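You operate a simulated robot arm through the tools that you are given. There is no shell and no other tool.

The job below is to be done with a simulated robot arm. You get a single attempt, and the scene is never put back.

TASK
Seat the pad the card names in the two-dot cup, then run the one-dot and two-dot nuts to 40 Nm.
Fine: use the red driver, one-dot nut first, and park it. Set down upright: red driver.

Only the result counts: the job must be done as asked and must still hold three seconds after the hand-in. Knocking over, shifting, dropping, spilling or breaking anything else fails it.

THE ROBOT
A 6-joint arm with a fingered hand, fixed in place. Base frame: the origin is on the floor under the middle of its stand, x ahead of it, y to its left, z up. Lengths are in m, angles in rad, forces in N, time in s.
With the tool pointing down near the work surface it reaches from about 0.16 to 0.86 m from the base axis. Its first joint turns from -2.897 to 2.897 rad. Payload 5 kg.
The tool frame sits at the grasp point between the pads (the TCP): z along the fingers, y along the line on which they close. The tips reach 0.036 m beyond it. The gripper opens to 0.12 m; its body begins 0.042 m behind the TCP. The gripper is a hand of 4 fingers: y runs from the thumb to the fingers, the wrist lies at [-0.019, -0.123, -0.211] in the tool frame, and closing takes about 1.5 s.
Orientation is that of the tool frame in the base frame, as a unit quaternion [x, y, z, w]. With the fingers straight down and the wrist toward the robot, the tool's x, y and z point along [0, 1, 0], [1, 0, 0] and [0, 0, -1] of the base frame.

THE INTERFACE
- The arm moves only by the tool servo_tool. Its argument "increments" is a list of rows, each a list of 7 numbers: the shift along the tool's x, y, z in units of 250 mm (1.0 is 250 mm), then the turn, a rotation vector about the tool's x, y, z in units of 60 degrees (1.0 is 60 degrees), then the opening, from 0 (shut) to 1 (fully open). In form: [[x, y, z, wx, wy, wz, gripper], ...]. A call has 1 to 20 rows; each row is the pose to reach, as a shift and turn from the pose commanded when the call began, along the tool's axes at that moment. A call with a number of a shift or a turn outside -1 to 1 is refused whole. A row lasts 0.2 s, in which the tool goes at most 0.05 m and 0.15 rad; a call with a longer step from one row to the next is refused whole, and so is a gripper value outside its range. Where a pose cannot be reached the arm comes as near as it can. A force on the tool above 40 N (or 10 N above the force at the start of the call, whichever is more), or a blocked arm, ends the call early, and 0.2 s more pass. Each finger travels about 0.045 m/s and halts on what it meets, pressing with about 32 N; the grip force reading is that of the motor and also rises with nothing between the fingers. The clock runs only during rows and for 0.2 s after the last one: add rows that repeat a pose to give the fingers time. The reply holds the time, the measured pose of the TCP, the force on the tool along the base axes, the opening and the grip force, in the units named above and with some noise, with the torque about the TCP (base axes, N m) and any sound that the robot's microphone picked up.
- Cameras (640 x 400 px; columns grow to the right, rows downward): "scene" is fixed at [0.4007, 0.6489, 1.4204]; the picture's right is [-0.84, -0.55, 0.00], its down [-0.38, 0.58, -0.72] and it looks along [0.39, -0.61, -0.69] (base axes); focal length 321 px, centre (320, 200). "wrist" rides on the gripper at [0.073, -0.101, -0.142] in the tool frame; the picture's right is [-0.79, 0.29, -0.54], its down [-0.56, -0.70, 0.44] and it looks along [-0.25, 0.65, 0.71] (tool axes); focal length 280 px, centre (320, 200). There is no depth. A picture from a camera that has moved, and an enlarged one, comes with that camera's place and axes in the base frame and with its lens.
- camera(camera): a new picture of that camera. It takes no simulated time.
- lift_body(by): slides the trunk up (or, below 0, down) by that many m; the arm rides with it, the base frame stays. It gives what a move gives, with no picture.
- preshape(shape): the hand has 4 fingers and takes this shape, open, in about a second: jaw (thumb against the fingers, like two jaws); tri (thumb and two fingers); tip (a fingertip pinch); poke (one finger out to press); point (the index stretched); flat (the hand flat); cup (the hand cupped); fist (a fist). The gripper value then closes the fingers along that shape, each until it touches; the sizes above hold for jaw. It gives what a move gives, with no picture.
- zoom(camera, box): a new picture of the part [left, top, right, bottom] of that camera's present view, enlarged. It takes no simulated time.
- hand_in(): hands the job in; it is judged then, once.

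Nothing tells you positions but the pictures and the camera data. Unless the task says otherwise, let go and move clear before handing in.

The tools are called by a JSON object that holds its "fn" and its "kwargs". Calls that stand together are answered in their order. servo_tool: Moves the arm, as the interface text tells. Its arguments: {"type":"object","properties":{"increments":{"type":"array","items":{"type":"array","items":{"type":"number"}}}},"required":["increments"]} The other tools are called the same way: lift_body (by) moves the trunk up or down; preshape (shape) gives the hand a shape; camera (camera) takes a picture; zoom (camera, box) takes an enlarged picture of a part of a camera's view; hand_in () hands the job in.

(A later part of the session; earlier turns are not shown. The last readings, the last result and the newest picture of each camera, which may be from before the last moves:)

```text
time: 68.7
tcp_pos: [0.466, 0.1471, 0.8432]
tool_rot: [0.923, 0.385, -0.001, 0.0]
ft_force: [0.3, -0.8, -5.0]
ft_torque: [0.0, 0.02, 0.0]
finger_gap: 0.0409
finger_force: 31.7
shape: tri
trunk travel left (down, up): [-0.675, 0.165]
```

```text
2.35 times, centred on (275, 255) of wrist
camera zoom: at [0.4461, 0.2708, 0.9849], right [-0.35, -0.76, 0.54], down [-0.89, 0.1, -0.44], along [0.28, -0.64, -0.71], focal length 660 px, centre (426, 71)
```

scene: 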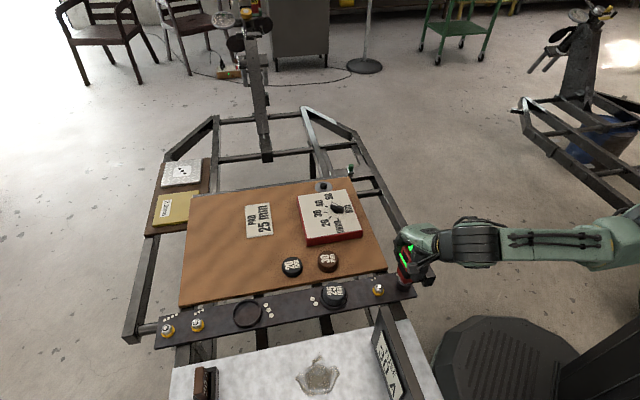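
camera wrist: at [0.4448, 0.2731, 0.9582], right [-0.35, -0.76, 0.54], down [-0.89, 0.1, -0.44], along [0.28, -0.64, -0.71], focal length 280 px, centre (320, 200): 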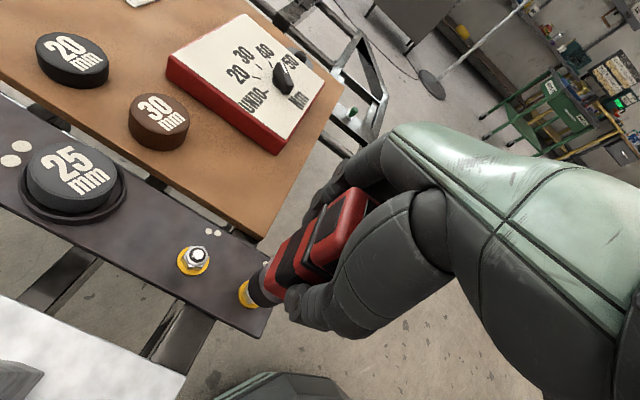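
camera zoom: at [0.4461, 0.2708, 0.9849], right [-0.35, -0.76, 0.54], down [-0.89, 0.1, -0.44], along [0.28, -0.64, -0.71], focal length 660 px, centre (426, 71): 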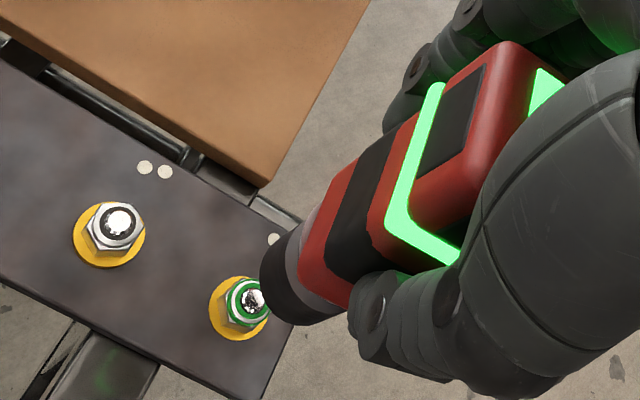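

The one-dot nut is now marked green, so that run worked. The two-dot nut is 68 mm away along tool x, and I move over it at this height.

{"fn": "servo_tool", "kwargs": {"increments": [[0.06, -0.001, 0, 0, 0, 0, 0], [0.12, -0.002, 0, 0, 0, 0, 0], [0.18, -0.003, 0, 0, 0, 0, 0], [0.24, -0.0037, 0, 0, 0, 0, 0], [0.276, -0.0037, 0, 0, 0, 0, 0], [0.276, -0.0037, 0, 0, 0, 0, 0], [0.276, -0.0037, 0, 0, 0, 0, 0]]}}

{"fn": "camera", "kwargs": {"camera": "wrist"}}

{"fn": "camera", "kwargs": {"camera": "scene"}}

```text
time: 70.3
tcp_pos: [0.5139, 0.1982, 0.8403]
tool_rot: [0.923, 0.384, -0.001, 0.0]
ft_force: [-0.3, -0.1, -5.1]
ft_torque: [0.03, 0.0, 0.02]
finger_gap: 0.041
finger_force: 32.1
shape: tri
trunk travel left (down, up): [-0.675, 0.165]
```

```text
taken
camera wrist: at [0.4938, 0.3226, 0.9833], right [-0.35, -0.76, 0.54], down [-0.89, 0.1, -0.44], along [0.28, -0.64, -0.71], focal length 280 px, centre (320, 200)
```

wrist: 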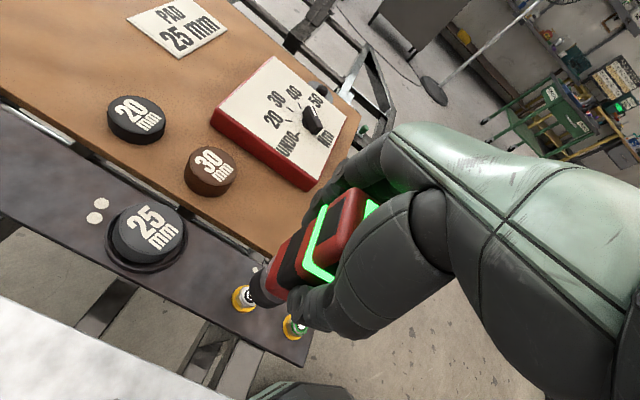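

```text
taken
```

scene: 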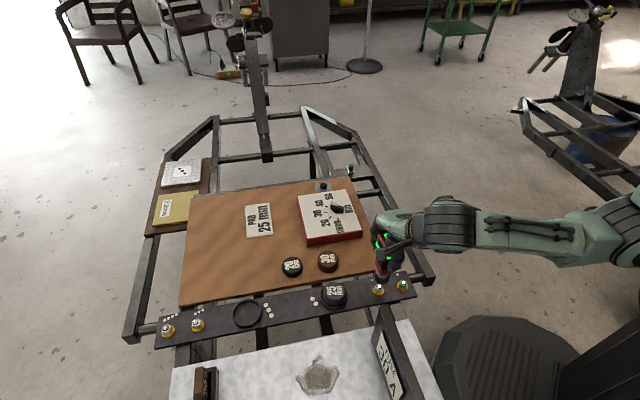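

{"fn": "zoom", "kwargs": {"camera": "wrist", "box": [190, 230, 320, 350]}}

{"fn": "zoom", "kwargs": {"camera": "scene", "box": [355, 255, 415, 310]}}

```text
3.33 times, centred on (255, 290) of wrist
camera zoom: at [0.4938, 0.3226, 0.9833], right [-0.35, -0.76, 0.54], down [-0.89, 0.1, -0.44], along [0.28, -0.64, -0.71], focal length 935 px, centre (537, -100)
```

zoom: 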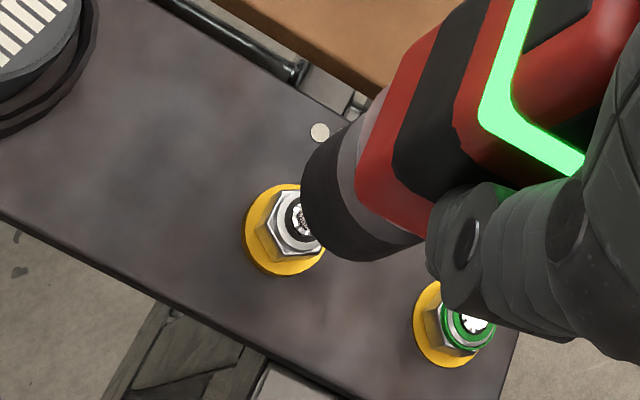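

```text
7.27 times, centred on (385, 282) of scene
camera zoom: at [0.4007, 0.6489, 1.4204], right [-0.84, -0.55, 0.0], down [-0.38, 0.58, -0.72], along [0.39, -0.61, -0.69], focal length 2332 px, centre (-153, -400)
```

zoom: 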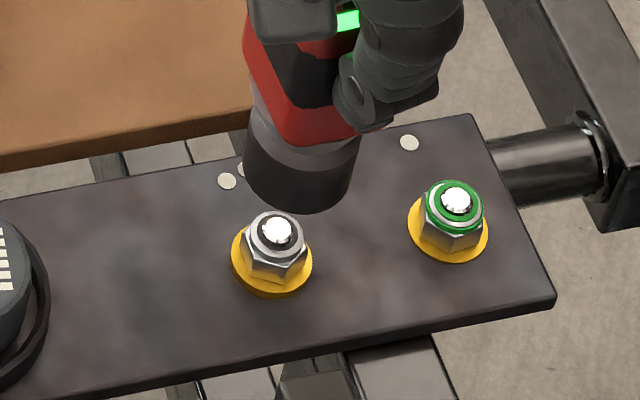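

Measurements suggest a small shift of about (+1, −2) mm. I apply it and lower to just above the nut.

{"fn": "servo_tool", "kwargs": {"increments": [[-0.0023, 0.008, 0, 0, 0, 0, 0], [-0.0023, 0.008, 0.04, 0, 0, 0, 0], [-0.0023, 0.008, 0.08, 0, 0, 0, 0], [-0.0023, 0.008, 0.12, 0, 0, 0, 0], [-0.0023, 0.008, 0.15, 0, 0, 0, 0], [-0.0023, 0.008, 0.15, 0, 0, 0, 0]]}}

{"fn": "zoom", "kwargs": {"camera": "wrist", "box": [190, 220, 310, 330]}}

{"fn": "zoom", "kwargs": {"camera": "scene", "box": [355, 260, 400, 305]}}

```text
time: 71.7
tcp_pos: [0.5146, 0.1954, 0.805]
tool_rot: [0.923, 0.385, -0.001, -0.001]
ft_force: [-0.2, -0.1, -5.6]
ft_torque: [-0.01, -0.01, -0.01]
finger_gap: 0.0411
finger_force: 32.0
shape: tri
trunk travel left (down, up): [-0.675, 0.165]
```

```text
3.64 times, centred on (250, 275) of wrist
camera zoom: at [0.4946, 0.3194, 0.9478], right [-0.35, -0.76, 0.54], down [-0.89, 0.1, -0.44], along [0.28, -0.64, -0.71], focal length 1020 px, centre (574, -73)
```

zoom: 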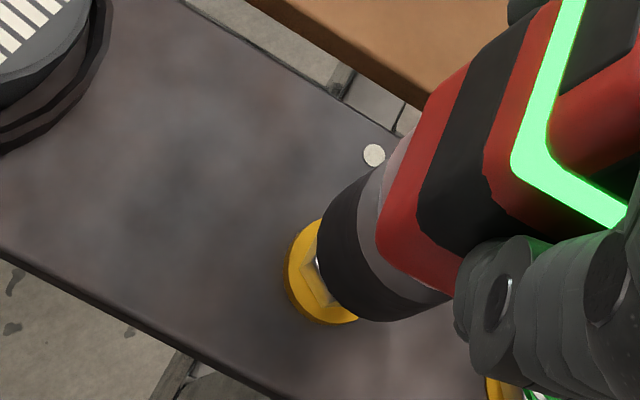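

```text
8.89 times, centred on (378, 282) of scene
camera zoom: at [0.4007, 0.6489, 1.4204], right [-0.84, -0.55, 0.0], down [-0.38, 0.58, -0.72], along [0.39, -0.61, -0.69], focal length 2850 px, centre (-191, -533)
```

zoom: 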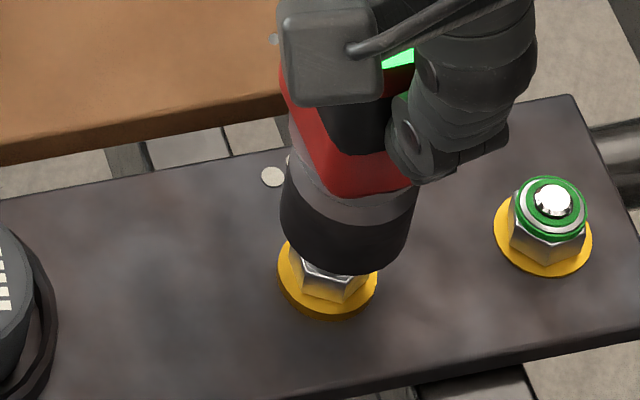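

Alignment is within about 1 mm. I apply a 1 mm trim and lower onto the nut in small steps.

{"fn": "servo_tool", "kwargs": {"increments": [[0.0024, -0.0034, 0, 0, 0, 0, 0], [0.0024, -0.0034, 0.01, 0, 0, 0, 0], [0.0024, -0.0034, 0.02, 0, 0, 0, 0], [0.0024, -0.0034, 0.03, 0, 0, 0, 0], [0.0024, -0.0034, 0.04, 0, 0, 0, 0], [0.0024, -0.0034, 0.04, 0, 0, 0, 0]]}}

{"fn": "zoom", "kwargs": {"camera": "wrist", "box": [190, 220, 310, 330]}}

{"fn": "zoom", "kwargs": {"camera": "scene", "box": [355, 260, 400, 305]}}

```text
time: 73.1
tcp_pos: [0.5148, 0.1973, 0.793]
tool_rot: [0.923, 0.384, -0.001, 0.0]
ft_force: [0.5, 0.0, -6.1]
ft_torque: [0.03, 0.01, -0.02]
finger_gap: 0.0413
finger_force: 31.2
shape: tri
trunk travel left (down, up): [-0.675, 0.165]
```

```text
3.64 times, centred on (250, 275) of wrist
camera zoom: at [0.4945, 0.3217, 0.9356], right [-0.35, -0.76, 0.54], down [-0.89, 0.1, -0.44], along [0.28, -0.64, -0.71], focal length 1020 px, centre (574, -73)
```

zoom: 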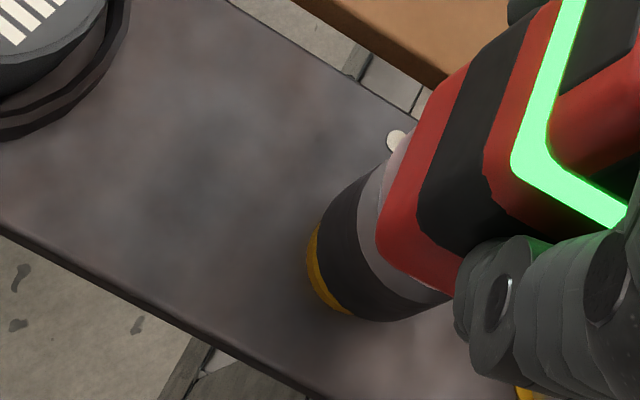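

```text
8.89 times, centred on (378, 282) of scene
camera zoom: at [0.4007, 0.6489, 1.4204], right [-0.84, -0.55, 0.0], down [-0.38, 0.58, -0.72], along [0.39, -0.61, -0.69], focal length 2850 px, centre (-191, -533)
```

zoom: 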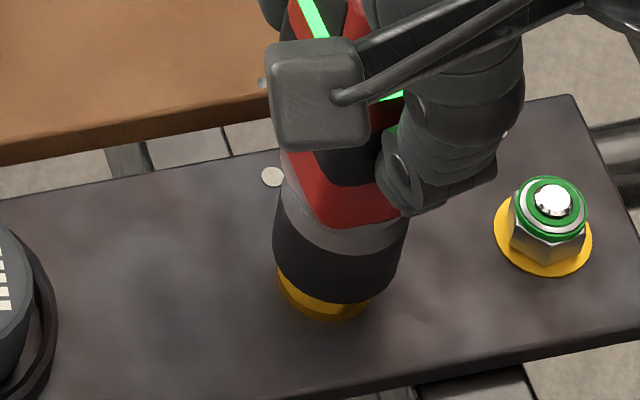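

No contact and well aligned. I continue down onto the nut.

{"fn": "servo_tool", "kwargs": {"increments": [[0, 0, 0.008, 0, 0, 0, 0], [0, 0, 0.016, 0, 0, 0, 0], [0, 0, 0.024, 0, 0, 0, 0], [0, 0, 0.032, 0, 0, 0, 0], [0, 0, 0.038, 0, 0, 0, 0], [0, 0, 0.044, 0, 0, 0, 0], [0, 0, 0.044, 0, 0, 0, 0]]}}

{"fn": "zoom", "kwargs": {"camera": "scene", "box": [350, 230, 410, 305]}}

{"fn": "zoom", "kwargs": {"camera": "wrist", "box": [190, 170, 390, 340]}}

```text
time: 74.7
tcp_pos: [0.5147, 0.1977, 0.7823]
tool_rot: [0.923, 0.385, -0.001, -0.001]
ft_force: [0.2, 0.6, -6.2]
ft_torque: [-0.03, 0.01, 0.01]
finger_gap: 0.041
finger_force: 32.5
shape: tri
trunk travel left (down, up): [-0.675, 0.165]
```

```text
5.33 times, centred on (380, 268) of scene
camera zoom: at [0.4007, 0.6489, 1.4204], right [-0.84, -0.55, 0.0], down [-0.38, 0.58, -0.72], along [0.39, -0.61, -0.69], focal length 1710 px, centre (0, -160)
```

zoom: 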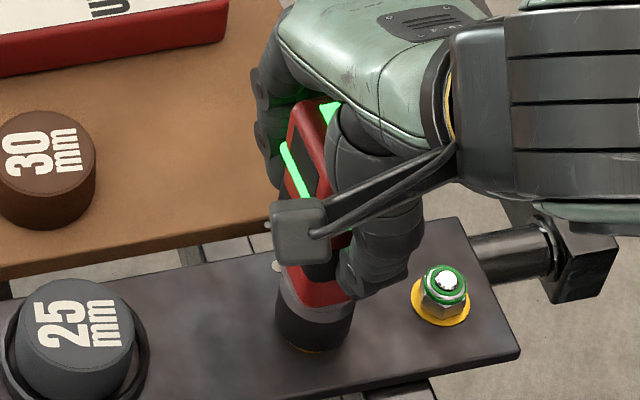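

```text
2.35 times, centred on (290, 255) of wrist
camera zoom: at [0.4952, 0.3209, 0.9252], right [-0.35, -0.76, 0.54], down [-0.89, 0.1, -0.44], along [0.28, -0.64, -0.71], focal length 660 px, centre (391, 71)
```

zoom: 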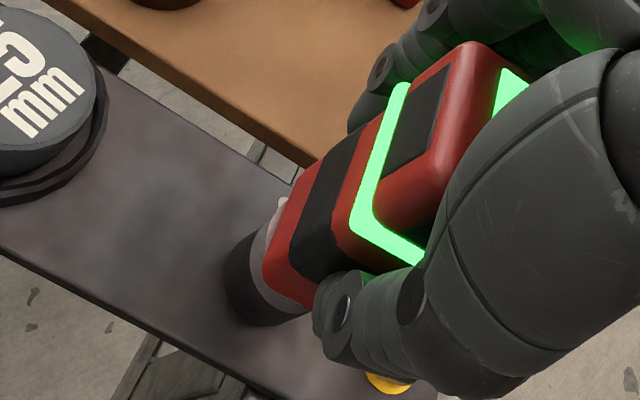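

Nearly there, with no contact yet. I press a few millimetres more, as with the first nut.

{"fn": "servo_tool", "kwargs": {"increments": [[0, 0, 0.004, 0, 0, 0, 0], [0, 0, 0.008, 0, 0, 0, 0], [0, 0, 0.012, 0, 0, 0, 0], [0, 0, 0.016, 0, 0, 0, 0], [0, 0, 0.02, 0, 0, 0, 0], [0, 0, 0.024, 0, 0, 0, 0], [0, 0, 0.024, 0, 0, 0, 0], [0, 0, 0.024, 0, 0, 0, 0]]}}

{"fn": "zoom", "kwargs": {"camera": "scene", "box": [350, 230, 410, 305]}}

```text
time: 76.5
tcp_pos: [0.5137, 0.1971, 0.7773]
tool_rot: [0.923, 0.384, 0.0, 0.0]
ft_force: [-0.9, -0.7, 6.1]
ft_torque: [-0.05, -0.05, 0.02]
finger_gap: 0.0412
finger_force: 32.3
shape: tri
trunk travel left (down, up): [-0.675, 0.165]
```

```text
5.33 times, centred on (380, 268) of scene
camera zoom: at [0.4007, 0.6489, 1.4204], right [-0.84, -0.55, 0.0], down [-0.38, 0.58, -0.72], along [0.39, -0.61, -0.69], focal length 1710 px, centre (0, -160)
```

zoom: 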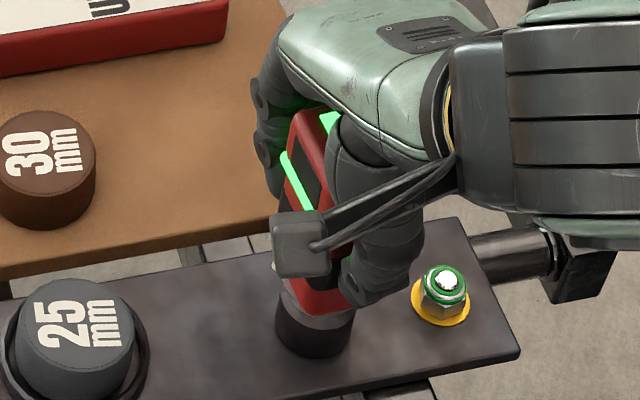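

Contact is at about 12 N net. I press slightly more and hold for a few seconds, as before.

{"fn": "servo_tool", "kwargs": {"increments": [[0, 0, 0.004, 0, 0, 0, 0], [0, 0, 0.006, 0, 0, 0, 0], [0, 0, 0.006, 0, 0, 0, 0], [0, 0, 0.006, 0, 0, 0, 0], [0, 0, 0.006, 0, 0, 0, 0], [0, 0, 0.006, 0, 0, 0, 0], [0, 0, 0.006, 0, 0, 0, 0], [0, 0, 0.006, 0, 0, 0, 0], [0, 0, 0.006, 0, 0, 0, 0], [0, 0, 0.006, 0, 0, 0, 0], [0, 0, 0.006, 0, 0, 0, 0], [0, 0, 0.006, 0, 0, 0, 0], [0, 0, 0.006, 0, 0, 0, 0], [0, 0, 0.006, 0, 0, 0, 0], [0, 0, 0.006, 0, 0, 0, 0]]}}

{"fn": "zoom", "kwargs": {"camera": "wrist", "box": [190, 170, 390, 340]}}

```text
time: 79.7
tcp_pos: [0.5137, 0.1964, 0.7765]
tool_rot: [0.923, 0.384, 0.001, -0.001]
ft_force: [-0.6, 0.8, 27.5]
ft_torque: [-0.01, -0.07, 0.05]
finger_gap: 0.0423
finger_force: 31.7
shape: tri
trunk travel left (down, up): [-0.675, 0.165]
```

```text
2.35 times, centred on (290, 255) of wrist
camera zoom: at [0.4935, 0.3212, 0.919], right [-0.35, -0.76, 0.54], down [-0.89, 0.1, -0.44], along [0.29, -0.64, -0.71], focal length 660 px, centre (391, 71)
```

zoom: 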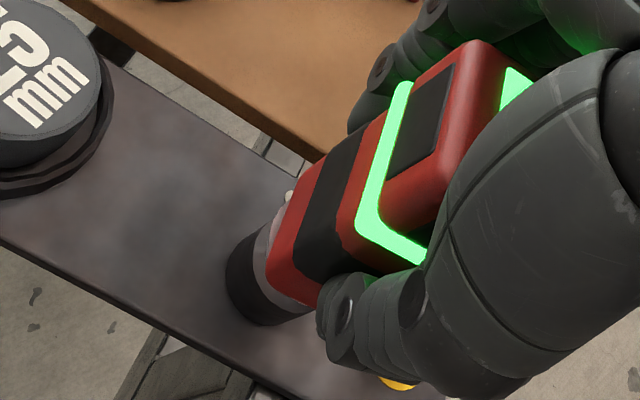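

Pressed firmly, and the lamp is still green. I lift off and check whether the two-dot nut is marked.

{"fn": "servo_tool", "kwargs": {"increments": [[0, 0, -0.015, 0, 0, 0, 0], [0, 0, -0.04, 0, 0, 0, 0], [0, 0, -0.08, 0, 0, 0, 0], [0, 0, -0.13, 0, 0, 0, 0], [0, 0, -0.19, 0, 0, 0, 0], [0, 0, -0.25, 0, 0, 0, 0], [0, 0, -0.28, 0, 0, 0, 0], [0, 0, -0.28, 0, 0, 0, 0]]}}

{"fn": "zoom", "kwargs": {"camera": "wrist", "box": [160, 170, 390, 340]}}

{"fn": "zoom", "kwargs": {"camera": "scene", "box": [350, 220, 420, 305]}}

```text
time: 81.5
tcp_pos: [0.5154, 0.1976, 0.8464]
tool_rot: [0.923, 0.384, -0.003, -0.001]
ft_force: [0.3, -0.2, -5.6]
ft_torque: [0.03, -0.04, -0.02]
finger_gap: 0.0416
finger_force: 31.9
shape: tri
trunk travel left (down, up): [-0.675, 0.165]
```

```text
2.35 times, centred on (275, 255) of wrist
camera zoom: at [0.4952, 0.3214, 0.989], right [-0.35, -0.76, 0.54], down [-0.89, 0.1, -0.44], along [0.28, -0.64, -0.71], focal length 660 px, centre (426, 71)
```

zoom: 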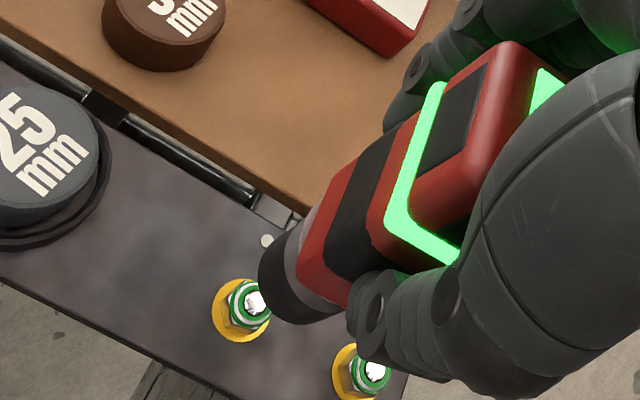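

```text
4.71 times, centred on (385, 262) of scene
camera zoom: at [0.4007, 0.6489, 1.4204], right [-0.84, -0.55, 0.0], down [-0.38, 0.58, -0.72], along [0.39, -0.61, -0.69], focal length 1509 px, centre (14, -94)
```

zoom: 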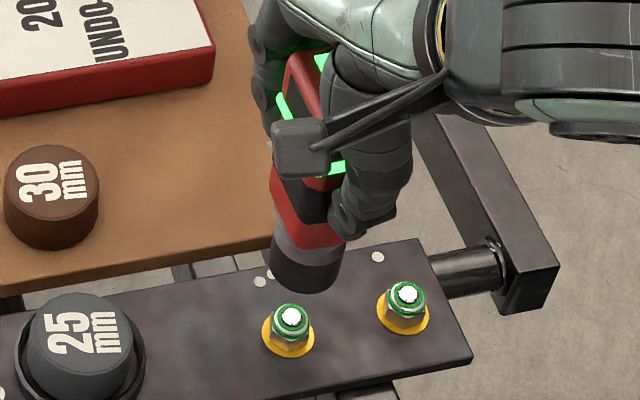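

Both nuts are marked green. Now I carry the driver back toward its dock, raising it first.

{"fn": "servo_tool", "kwargs": {"increments": [[0, 0, -0.08, 0, 0, 0, 0], [0, 0.02, -0.17, 0, 0, 0, 0], [-0.004, 0.1, -0.24, 0, 0, 0, 0], [-0.008, 0.2, -0.28, 0, 0, 0, 0], [-0.013, 0.32, -0.3, 0, 0, 0, 0], [-0.018, 0.44, -0.32, 0, 0, 0, 0], [-0.023, 0.56, -0.34, 0, 0, 0, 0], [-0.028, 0.68, -0.36, 0, 0, 0, 0], [-0.031, 0.78, -0.38, 0, 0, 0, 0], [-0.034, 0.854, -0.4, 0, 0, 0, 0], [-0.034, 0.854, -0.4, 0, 0, 0, 0]]}}

{"fn": "camera", "kwargs": {"camera": "wrist"}}

```text
time: 83.9
tcp_pos: [0.6606, 0.0431, 0.9466]
tool_rot: [0.923, 0.385, -0.001, -0.001]
ft_force: [-0.2, -0.6, -5.7]
ft_torque: [-0.01, 0.01, 0.01]
finger_gap: 0.0415
finger_force: 31.9
shape: tri
trunk travel left (down, up): [-0.675, 0.165]
```

```text
taken
camera wrist: at [0.6417, 0.1666, 1.0885], right [-0.35, -0.76, 0.54], down [-0.89, 0.1, -0.44], along [0.28, -0.64, -0.71], focal length 280 px, centre (320, 200)
```

wrist: 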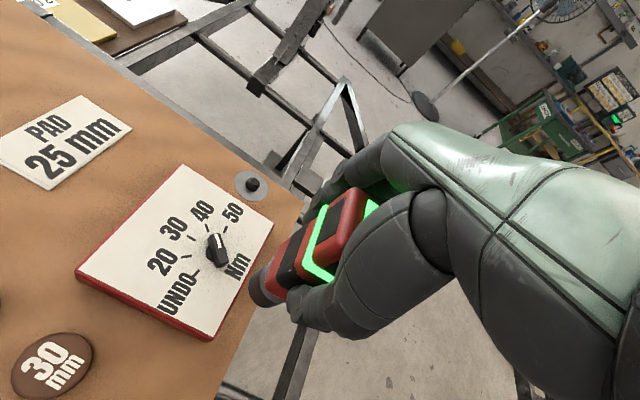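

I move over the dock at this height, then I'll lower the trunk back to its original level.

{"fn": "servo_tool", "kwargs": {"increments": [[0.03, 0.1, 0, 0, 0, 0, 0], [0.06, 0.2, 0, 0, 0, 0, 0], [0.09, 0.31, 0, 0, 0, 0, 0], [0.12, 0.42, 0, 0, 0, 0, 0], [0.15, 0.53, 0, 0, 0, 0, 0], [0.18, 0.64, 0, 0, 0, 0, 0], [0.21, 0.75, 0, 0, 0, 0, 0], [0.233, 0.849, 0, 0, 0, 0, 0], [0.233, 0.849, 0, 0, 0, 0, 0]]}}

{"fn": "lift_body", "kwargs": {"by": -0.06}}

{"fn": "camera", "kwargs": {"camera": "wrist"}}

{"fn": "zoom", "kwargs": {"camera": "scene", "box": [285, 100, 375, 200]}}

```text
time: 85.9
tcp_pos: [0.8547, -0.0673, 0.9469]
tool_rot: [0.923, 0.384, -0.001, 0.0]
ft_force: [0.8, 0.1, -5.0]
ft_torque: [0.03, -0.01, -0.01]
finger_gap: 0.0414
finger_force: 31.9
shape: tri
trunk travel left (down, up): [-0.675, 0.165]
```

```text
time: 86.9
tcp_pos: [0.8537, -0.0665, 0.8878]
tool_rot: [0.923, 0.384, -0.001, 0.0]
ft_force: [0.4, -0.5, -6.2]
ft_torque: [0.04, -0.02, 0.03]
finger_gap: 0.0416
finger_force: 32.2
shape: tri
trunk travel left (down, up): [-0.615, 0.225]
```

```text
taken
camera wrist: at [0.8338, 0.0569, 1.0292], right [-0.35, -0.76, 0.54], down [-0.89, 0.1, -0.44], along [0.28, -0.64, -0.71], focal length 280 px, centre (320, 200)
```

wrist: 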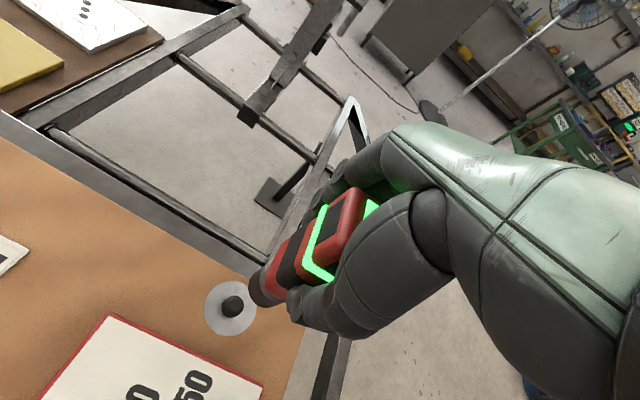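

```text
4.00 times, centred on (330, 150) of scene
camera zoom: at [0.4007, 0.6489, 1.4204], right [-0.84, -0.55, 0.0], down [-0.38, 0.58, -0.72], along [0.39, -0.61, -0.69], focal length 1282 px, centre (280, 400)
```

zoom: 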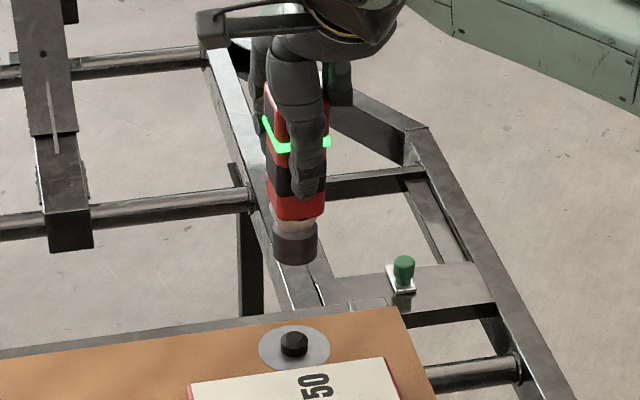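

I'm back over the dock at the same lateral position as when I lifted the driver. I compare how the driver sits in the hand with that earlier view.

{"fn": "zoom", "kwargs": {"camera": "wrist", "box": [190, 180, 390, 350]}}

{"fn": "zoom", "kwargs": {"camera": "scene", "box": [300, 150, 360, 200]}}

```text
2.35 times, centred on (290, 265) of wrist
camera zoom: at [0.8338, 0.0569, 1.0292], right [-0.35, -0.76, 0.54], down [-0.89, 0.1, -0.44], along [0.28, -0.64, -0.71], focal length 660 px, centre (391, 47)
```

zoom: 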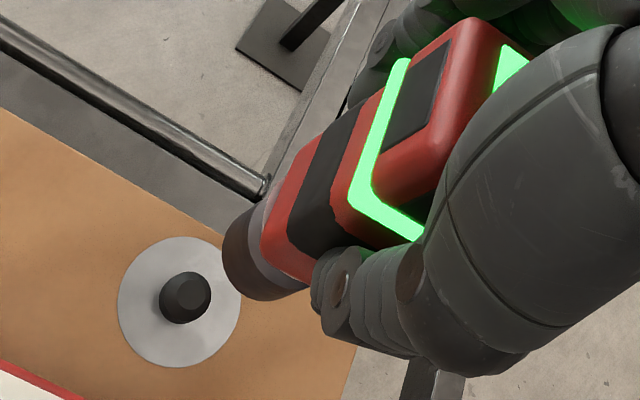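

```text
8.00 times, centred on (330, 175) of scene
camera zoom: at [0.4007, 0.6489, 1.4204], right [-0.84, -0.55, 0.0], down [-0.38, 0.58, -0.72], along [0.39, -0.61, -0.69], focal length 2565 px, centre (240, 400)
```

zoom: 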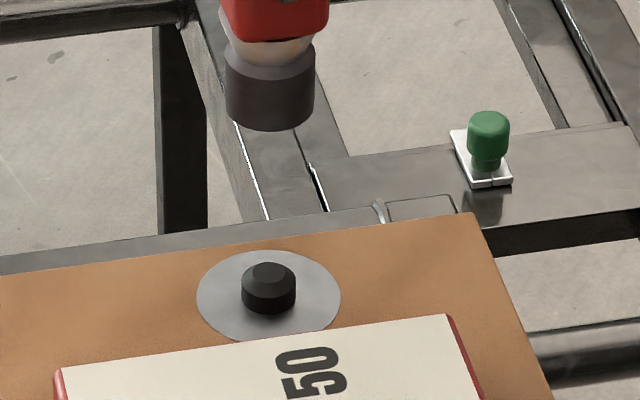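

The driver sits in the hand just as before. I lower the trunk the remaining 0.04 m back to its original level.

{"fn": "lift_body", "kwargs": {"by": -0.04}}

{"fn": "zoom", "kwargs": {"camera": "wrist", "box": [190, 180, 390, 350]}}

{"fn": "zoom", "kwargs": {"camera": "scene", "box": [300, 150, 360, 200]}}

```text
time: 87.8
tcp_pos: [0.8541, -0.0676, 0.8475]
tool_rot: [0.923, 0.384, -0.001, 0.0]
ft_force: [-0.8, 0.2, -6.0]
ft_torque: [0.01, -0.01, -0.02]
finger_gap: 0.0417
finger_force: 31.5
shape: tri
trunk travel left (down, up): [-0.575, 0.265]
```

```text
2.35 times, centred on (290, 265) of wrist
camera zoom: at [0.8338, 0.0569, 0.9892], right [-0.35, -0.76, 0.54], down [-0.89, 0.1, -0.44], along [0.28, -0.64, -0.71], focal length 660 px, centre (391, 47)
```

zoom: 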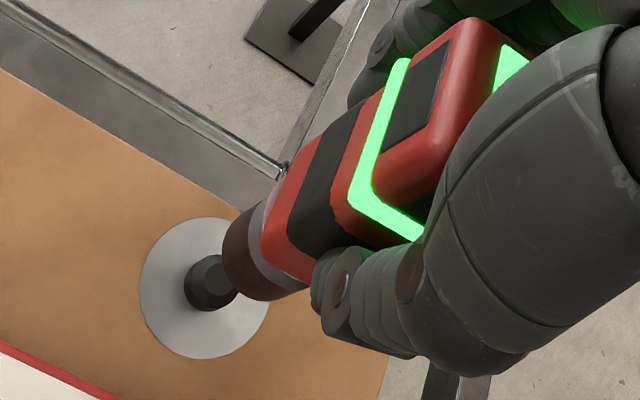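

```text
8.00 times, centred on (330, 175) of scene
camera zoom: at [0.4007, 0.6489, 1.4204], right [-0.84, -0.55, 0.0], down [-0.38, 0.58, -0.72], along [0.39, -0.61, -0.69], focal length 2565 px, centre (240, 400)
```

zoom: 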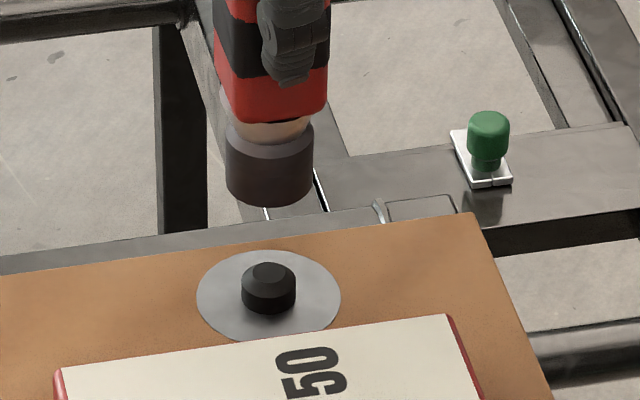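

I descend toward the peg with a 1 mm trim and check just above it.

{"fn": "servo_tool", "kwargs": {"increments": [[0, -0.004, 0, 0, 0, 0, 0], [0, -0.004, 0.04, 0, 0, 0, 0], [0, -0.004, 0.08, 0, 0, 0, 0], [0, -0.004, 0.12, 0, 0, 0, 0], [0, -0.004, 0.15, 0, 0, 0, 0], [0, -0.004, 0.15, 0, 0, 0, 0]]}}

{"fn": "zoom", "kwargs": {"camera": "wrist", "box": [190, 180, 390, 350]}}

{"fn": "zoom", "kwargs": {"camera": "scene", "box": [300, 150, 360, 200]}}

```text
time: 89.2
tcp_pos: [0.8538, -0.0663, 0.8092]
tool_rot: [0.923, 0.384, -0.002, 0.0]
ft_force: [-0.7, -0.8, -4.9]
ft_torque: [0.02, 0.0, 0.02]
finger_gap: 0.0416
finger_force: 31.7
shape: tri
trunk travel left (down, up): [-0.575, 0.265]
```

```text
2.35 times, centred on (290, 265) of wrist
camera zoom: at [0.8329, 0.0574, 0.9523], right [-0.35, -0.76, 0.54], down [-0.89, 0.1, -0.44], along [0.28, -0.64, -0.71], focal length 660 px, centre (391, 47)
```

zoom: 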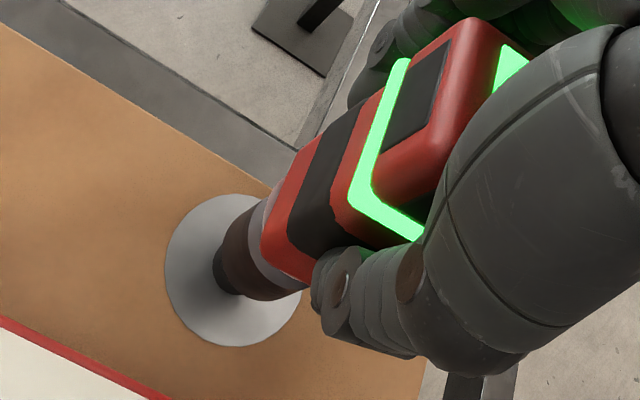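

```text
8.00 times, centred on (330, 175) of scene
camera zoom: at [0.4007, 0.6489, 1.4204], right [-0.84, -0.55, 0.0], down [-0.38, 0.58, -0.72], along [0.39, -0.61, -0.69], focal length 2565 px, centre (240, 400)
```

zoom: 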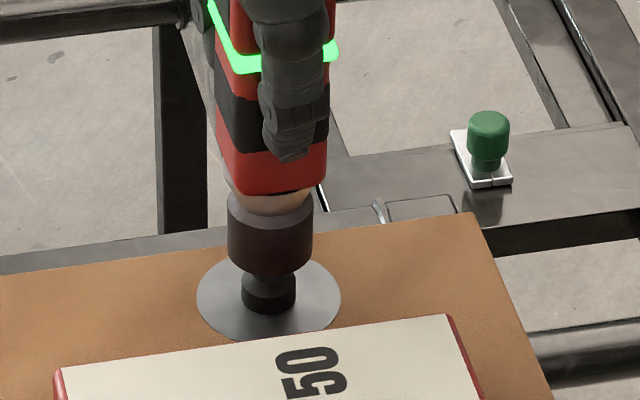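

The socket is centred over the peg in both views. I lower it onto the dock slowly.

{"fn": "servo_tool", "kwargs": {"increments": [[0, 0, 0.02, 0, 0, 0, 0], [0, 0, 0.04, 0, 0, 0, 0], [0, 0, 0.06, 0, 0, 0, 0], [0, 0, 0.08, 0, 0, 0, 0], [0, 0, 0.095, 0, 0, 0, 0], [0, 0, 0.105, 0, 0, 0, 0], [0, 0, 0.105, 0, 0, 0, 0]]}}

{"fn": "zoom", "kwargs": {"camera": "wrist", "box": [190, 180, 390, 350]}}

{"fn": "zoom", "kwargs": {"camera": "scene", "box": [300, 140, 360, 200]}}

```text
time: 90.8
tcp_pos: [0.8546, -0.0664, 0.7824]
tool_rot: [0.924, 0.384, -0.001, 0.0]
ft_force: [-0.6, -1.2, -6.5]
ft_torque: [0.03, -0.02, -0.03]
finger_gap: 0.0417
finger_force: 32.0
shape: tri
trunk travel left (down, up): [-0.575, 0.265]
```

```text
2.35 times, centred on (290, 265) of wrist
camera zoom: at [0.8334, 0.0579, 0.9249], right [-0.35, -0.76, 0.54], down [-0.89, 0.1, -0.44], along [0.28, -0.64, -0.71], focal length 660 px, centre (391, 47)
```

zoom: 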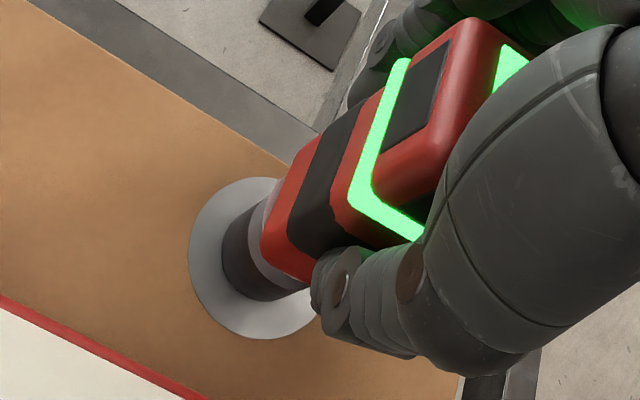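

```text
6.67 times, centred on (330, 170) of scene
camera zoom: at [0.4007, 0.6489, 1.4204], right [-0.84, -0.55, 0.0], down [-0.38, 0.58, -0.72], along [0.39, -0.61, -0.69], focal length 2137 px, centre (253, 400)
```

zoom: 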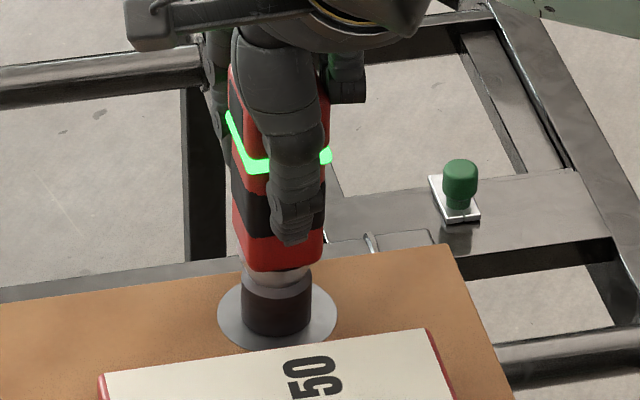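

The socket is over the peg but not resting yet. I lower a few millimetres until the weight is taken up.

{"fn": "servo_tool", "kwargs": {"increments": [[0, 0, 0.004, 0, 0, 0, 0], [0, 0, 0.008, 0, 0, 0, 0], [0, 0, 0.012, 0, 0, 0, 0], [0, 0, 0.012, 0, 0, 0, 0]]}}

```text
time: 91.8
tcp_pos: [0.8541, -0.0662, 0.7807]
tool_rot: [0.923, 0.384, 0.001, 0.0]
ft_force: [-1.1, 2.1, 4.9]
ft_torque: [0.02, -0.01, -0.01]
finger_gap: 0.0415
finger_force: 32.1
shape: tri
trunk travel left (down, up): [-0.575, 0.265]
```

It is seated on the dock (force reversed to +5 N). I ease off slightly and open the hand.

{"fn": "servo_tool", "kwargs": {"increments": [[0, 0, -0.004, 0, 0, 0, 0], [0, 0, -0.004, 0, 0, 0, 0], [0, 0, -0.004, 0, 0, 0, 0.36], [0, 0, -0.004, 0, 0, 0, 0.4], [0, 0, -0.004, 0, 0, 0, 0.45], [0, 0, -0.004, 0, 0, 0, 0.5], [0, 0, -0.004, 0, 0, 0, 0.55], [0, 0, -0.004, 0, 0, 0, 0.65], [0, 0, -0.004, 0, 0, 0, 0.75], [0, 0, -0.004, 0, 0, 0, 0.75], [0, 0, -0.004, 0, 0, 0, 0.75]]}}

{"fn": "zoom", "kwargs": {"camera": "wrist", "box": [190, 160, 390, 350]}}

{"fn": "zoom", "kwargs": {"camera": "scene", "box": [300, 140, 360, 200]}}

```text
time: 94.2
tcp_pos: [0.8519, -0.0673, 0.781]
tool_rot: [0.923, 0.384, -0.001, 0.0]
ft_force: [-0.7, -0.4, 0.6]
ft_torque: [0.01, 0.01, -0.02]
finger_gap: 0.0895
finger_force: 0.0
shape: tri
trunk travel left (down, up): [-0.575, 0.265]
```

```text
2.11 times, centred on (290, 255) of wrist
camera zoom: at [0.8319, 0.0574, 0.9227], right [-0.35, -0.76, 0.54], down [-0.89, 0.1, -0.44], along [0.28, -0.64, -0.71], focal length 590 px, centre (383, 84)
```

zoom: 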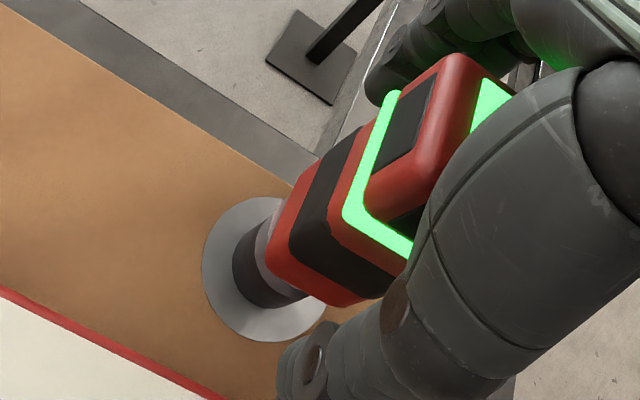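

```text
6.67 times, centred on (330, 170) of scene
camera zoom: at [0.4007, 0.6489, 1.4204], right [-0.84, -0.55, 0.0], down [-0.38, 0.58, -0.72], along [0.39, -0.61, -0.69], focal length 2137 px, centre (253, 400)
```

zoom: 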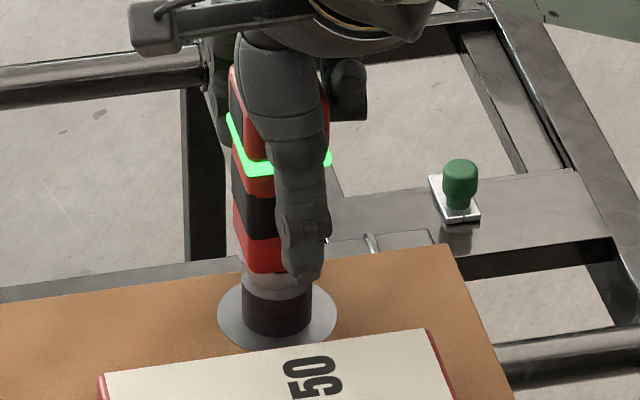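

The driver is released and standing upright on the dock. I raise the hand straight up, clear of it.

{"fn": "servo_tool", "kwargs": {"increments": [[0, 0, -0.04, 0, 0, 0, 0.75], [0, 0, -0.1, 0, 0, 0, 0.75], [0, 0, -0.18, 0, 0, 0, 0.75], [0, 0, -0.28, 0, 0, 0, 0.75], [0, 0, -0.4, 0, 0, 0, 0.75], [0, 0, -0.52, 0, 0, 0, 0.75], [0, 0, -0.62, 0, 0, 0, 0.75], [0, 0, -0.62, 0, 0, 0, 0.75]]}}

{"fn": "camera", "kwargs": {"camera": "scene"}}

{"fn": "zoom", "kwargs": {"camera": "scene", "box": [295, 130, 365, 200]}}

{"fn": "camera", "kwargs": {"camera": "wrist"}}

```text
time: 96.0
tcp_pos: [0.8547, -0.0666, 0.9347]
tool_rot: [0.924, 0.384, -0.001, 0.0]
ft_force: [-0.5, -0.2, 0.1]
ft_torque: [0.01, 0.01, 0.0]
finger_gap: 0.0897
finger_force: 0.1
shape: tri
trunk travel left (down, up): [-0.575, 0.265]
```

```text
taken
```

scene: 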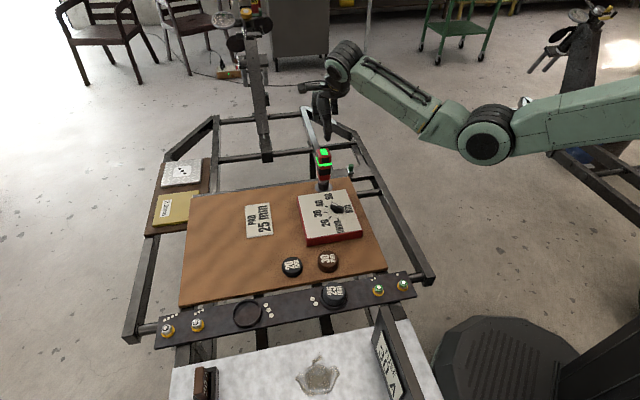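

```text
5.71 times, centred on (330, 165) of scene
camera zoom: at [0.4007, 0.6489, 1.4204], right [-0.84, -0.55, 0.0], down [-0.38, 0.58, -0.72], along [0.39, -0.61, -0.69], focal length 1832 px, centre (263, 400)
```

zoom: 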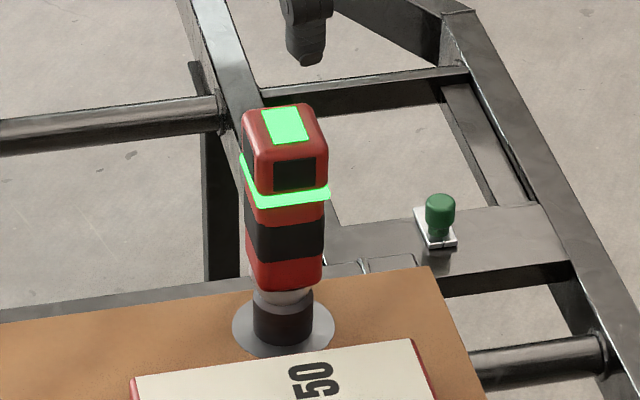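

```text
taken
camera wrist: at [0.8345, 0.0577, 1.0777], right [-0.35, -0.76, 0.54], down [-0.89, 0.1, -0.44], along [0.28, -0.64, -0.71], focal length 280 px, centre (320, 200)
```

wrist: 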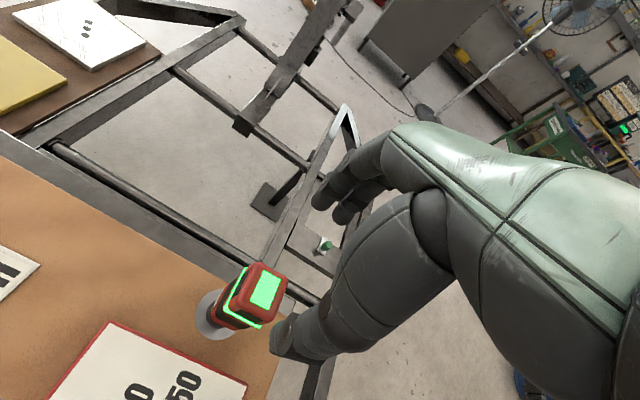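

The driver is parked upright. Before handing in I want to be sure the pad is flat and fully seated, so I enlarge it strongly.

{"fn": "zoom", "kwargs": {"camera": "scene", "box": [316, 274, 354, 312]}}

{"fn": "zoom", "kwargs": {"camera": "scene", "box": [360, 270, 420, 305]}}

{"fn": "zoom", "kwargs": {"camera": "scene", "box": [295, 180, 375, 250]}}

```text
10.53 times, centred on (335, 293) of scene
camera zoom: at [0.4007, 0.6489, 1.4204], right [-0.84, -0.55, 0.0], down [-0.38, 0.58, -0.72], along [0.39, -0.61, -0.69], focal length 3374 px, centre (162, -779)
```

zoom: 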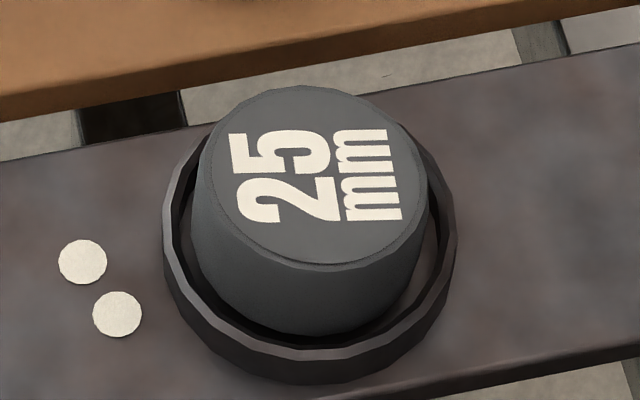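

```text
10.67 times, centred on (390, 288) of scene
camera zoom: at [0.4007, 0.6489, 1.4204], right [-0.84, -0.55, 0.0], down [-0.38, 0.58, -0.72], along [0.39, -0.61, -0.69], focal length 3420 px, centre (-427, -733)
```

zoom: 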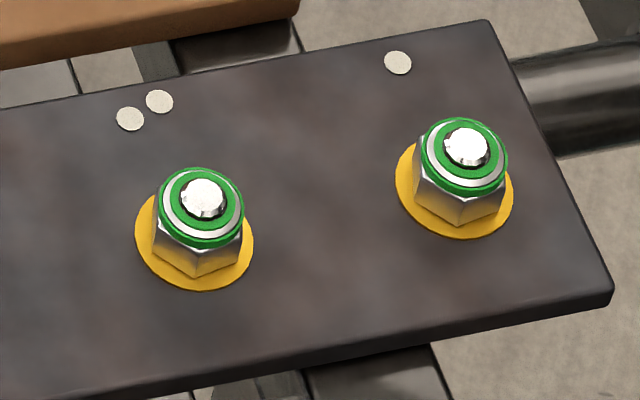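

```text
5.71 times, centred on (335, 215) of scene
camera zoom: at [0.4007, 0.6489, 1.4204], right [-0.84, -0.55, 0.0], down [-0.38, 0.58, -0.72], along [0.39, -0.61, -0.69], focal length 1832 px, centre (234, 114)
```

zoom: 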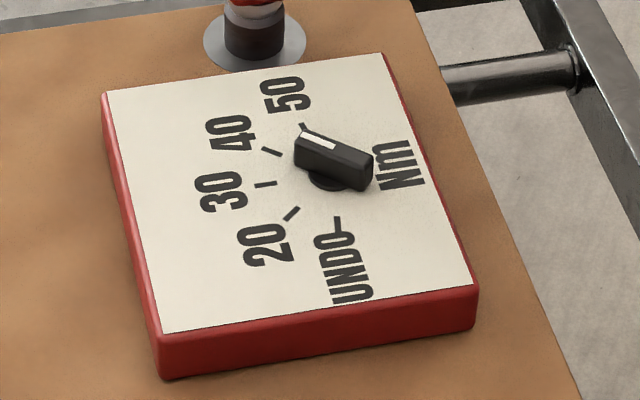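

Both nuts show the green mark, the dial reads 40 and the driver stands upright. I want one more view of the pad from another side, to be certain it is down on the cup floor. I move the empty hand back over the bench.

{"fn": "servo_tool", "kwargs": {"increments": [[-0.02, -0.08, 0, 0, 0, -0.06, 0.75], [-0.05, -0.17, 0, 0, 0, -0.14, 0.75], [-0.08, -0.27, 0, 0, 0, -0.23, 0.75], [-0.11, -0.37, 0, 0, 0, -0.32, 0.75], [-0.14, -0.47, 0, 0, 0, -0.41, 0.75], [-0.17, -0.57, 0, 0, 0, -0.5, 0.75], [-0.2, -0.67, 0, 0, 0, -0.59, 0.75], [-0.22, -0.76, 0, 0, 0, -0.68, 0.75], [-0.239, -0.835, 0, 0, 0, -0.75, 0.75], [-0.239, -0.835, 0, 0, 0, -0.75, 0.75]]}}

{"fn": "camera", "kwargs": {"camera": "wrist"}}

```text
time: 98.2
tcp_pos: [0.6626, 0.0393, 0.9364]
tool_rot: [0.705, 0.709, -0.001, -0.001]
ft_force: [0.2, 0.1, 0.1]
ft_torque: [0.03, 0.01, 0.01]
finger_gap: 0.0897
finger_force: 0.0
shape: tri
trunk travel left (down, up): [-0.575, 0.265]
```

```text
taken
camera wrist: at [0.5617, 0.1121, 1.0803], right [0.29, -0.79, 0.54], down [-0.7, -0.56, -0.44], along [0.65, -0.25, -0.72], focal length 280 px, centre (320, 200)
```

wrist: 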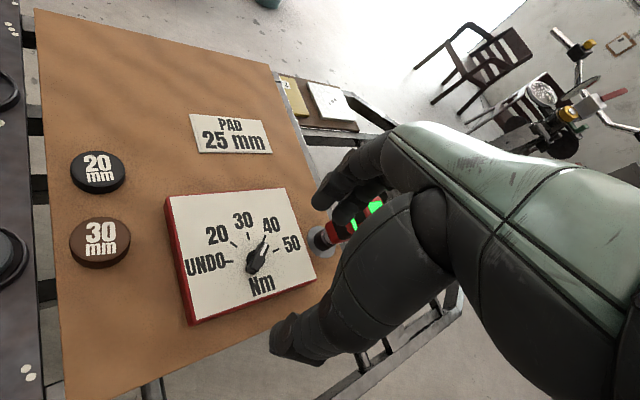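

{"fn": "servo_tool", "kwargs": {"increments": [[0.06, -0.06, 0.04, 0, 0, -0.1, 0.75], [0.12, -0.11, 0.08, 0, 0, -0.19, 0.75], [0.18, -0.17, 0.12, 0, 0, -0.28, 0.75], [0.24, -0.23, 0.16, 0, 0, -0.37, 0.75], [0.3, -0.28, 0.2, 0, 0, -0.46, 0.75], [0.36, -0.34, 0.24, 0, 0, -0.56, 0.75], [0.42, -0.39, 0.27, 0, 0, -0.65, 0.75], [0.484, -0.452, 0.304, 0, 0, -0.75, 0.75], [0.484, -0.452, 0.304, 0, 0, -0.75, 0.75]]}}

{"fn": "camera", "kwargs": {"camera": "wrist"}}

{"fn": "camera", "kwargs": {"camera": "scene"}}

```text
time: 100.2
tcp_pos: [0.5499, 0.1575, 0.8606]
tool_rot: [0.38, 0.925, 0.0, -0.001]
ft_force: [0.3, 0.1, 0.0]
ft_torque: [0.0, 0.0, -0.03]
finger_gap: 0.0895
finger_force: 0.1
shape: tri
trunk travel left (down, up): [-0.575, 0.265]
```

```text
taken
camera wrist: at [0.4262, 0.1382, 1.004], right [0.76, -0.35, 0.54], down [-0.1, -0.89, -0.44], along [0.64, 0.29, -0.72], focal length 280 px, centre (320, 200)
```

wrist: 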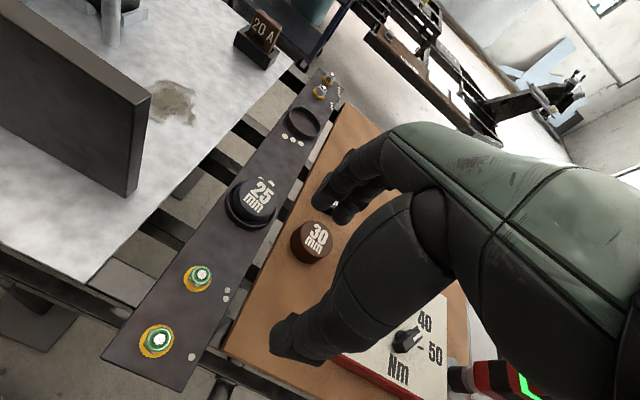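

```text
taken
```

scene: 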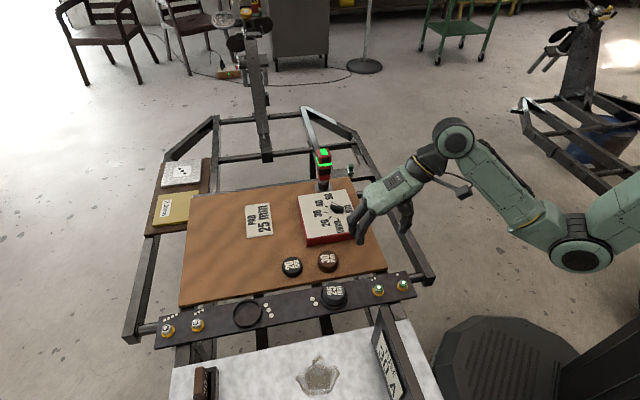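

{"fn": "zoom", "kwargs": {"camera": "wrist", "box": [200, 155, 300, 255]}}

{"fn": "zoom", "kwargs": {"camera": "wrist", "box": [215, 165, 285, 235]}}

```text
4.00 times, centred on (250, 205) of wrist
camera zoom: at [0.4262, 0.1382, 1.004], right [0.76, -0.35, 0.54], down [-0.1, -0.89, -0.44], along [0.64, 0.29, -0.72], focal length 1122 px, centre (600, 180)
```

zoom: 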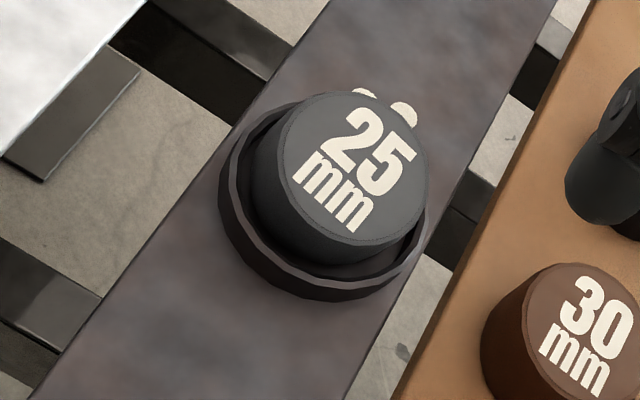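

```text
5.71 times, centred on (250, 200) of wrist
camera zoom: at [0.4262, 0.1382, 1.004], right [0.76, -0.35, 0.54], down [-0.1, -0.89, -0.44], along [0.64, 0.29, -0.72], focal length 1602 px, centre (720, 200)
```

zoom: 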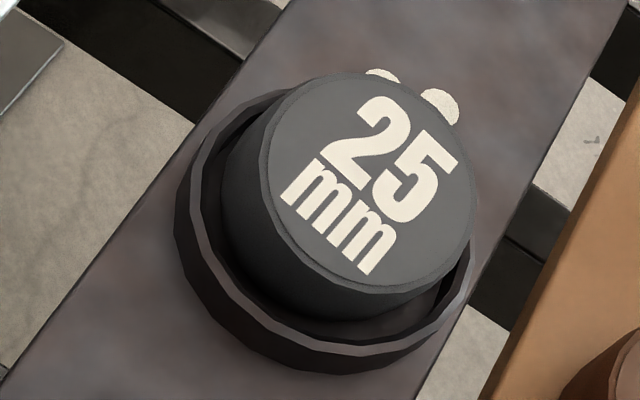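

{"fn": "zoom", "kwargs": {"camera": "wrist", "box": [222, 195, 278, 235]}}

{"fn": "zoom", "kwargs": {"camera": "scene", "box": [318, 292, 352, 314]}}

```text
10.00 times, centred on (250, 215) of wrist
camera zoom: at [0.4262, 0.1382, 1.004], right [0.76, -0.35, 0.54], down [-0.1, -0.89, -0.44], along [0.64, 0.29, -0.72], focal length 2804 px, centre (1020, 50)
```

zoom: 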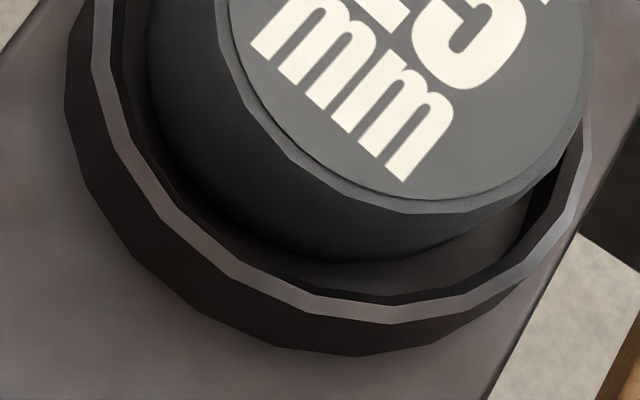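

```text
16.00 times, centred on (335, 303) of scene
camera zoom: at [0.4007, 0.6489, 1.4204], right [-0.84, -0.55, 0.0], down [-0.38, 0.58, -0.72], along [0.39, -0.61, -0.69], focal length 5129 px, centre (80, -1448)
```

zoom: 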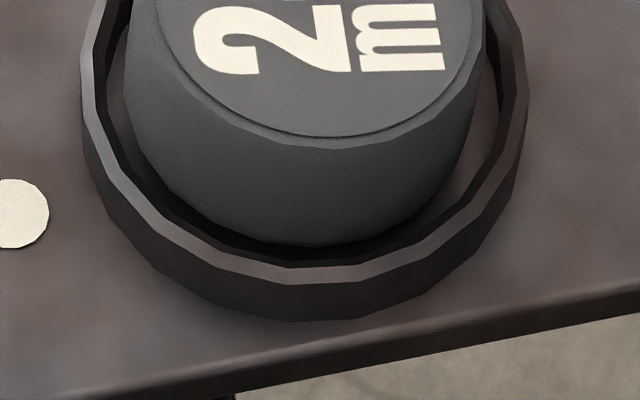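

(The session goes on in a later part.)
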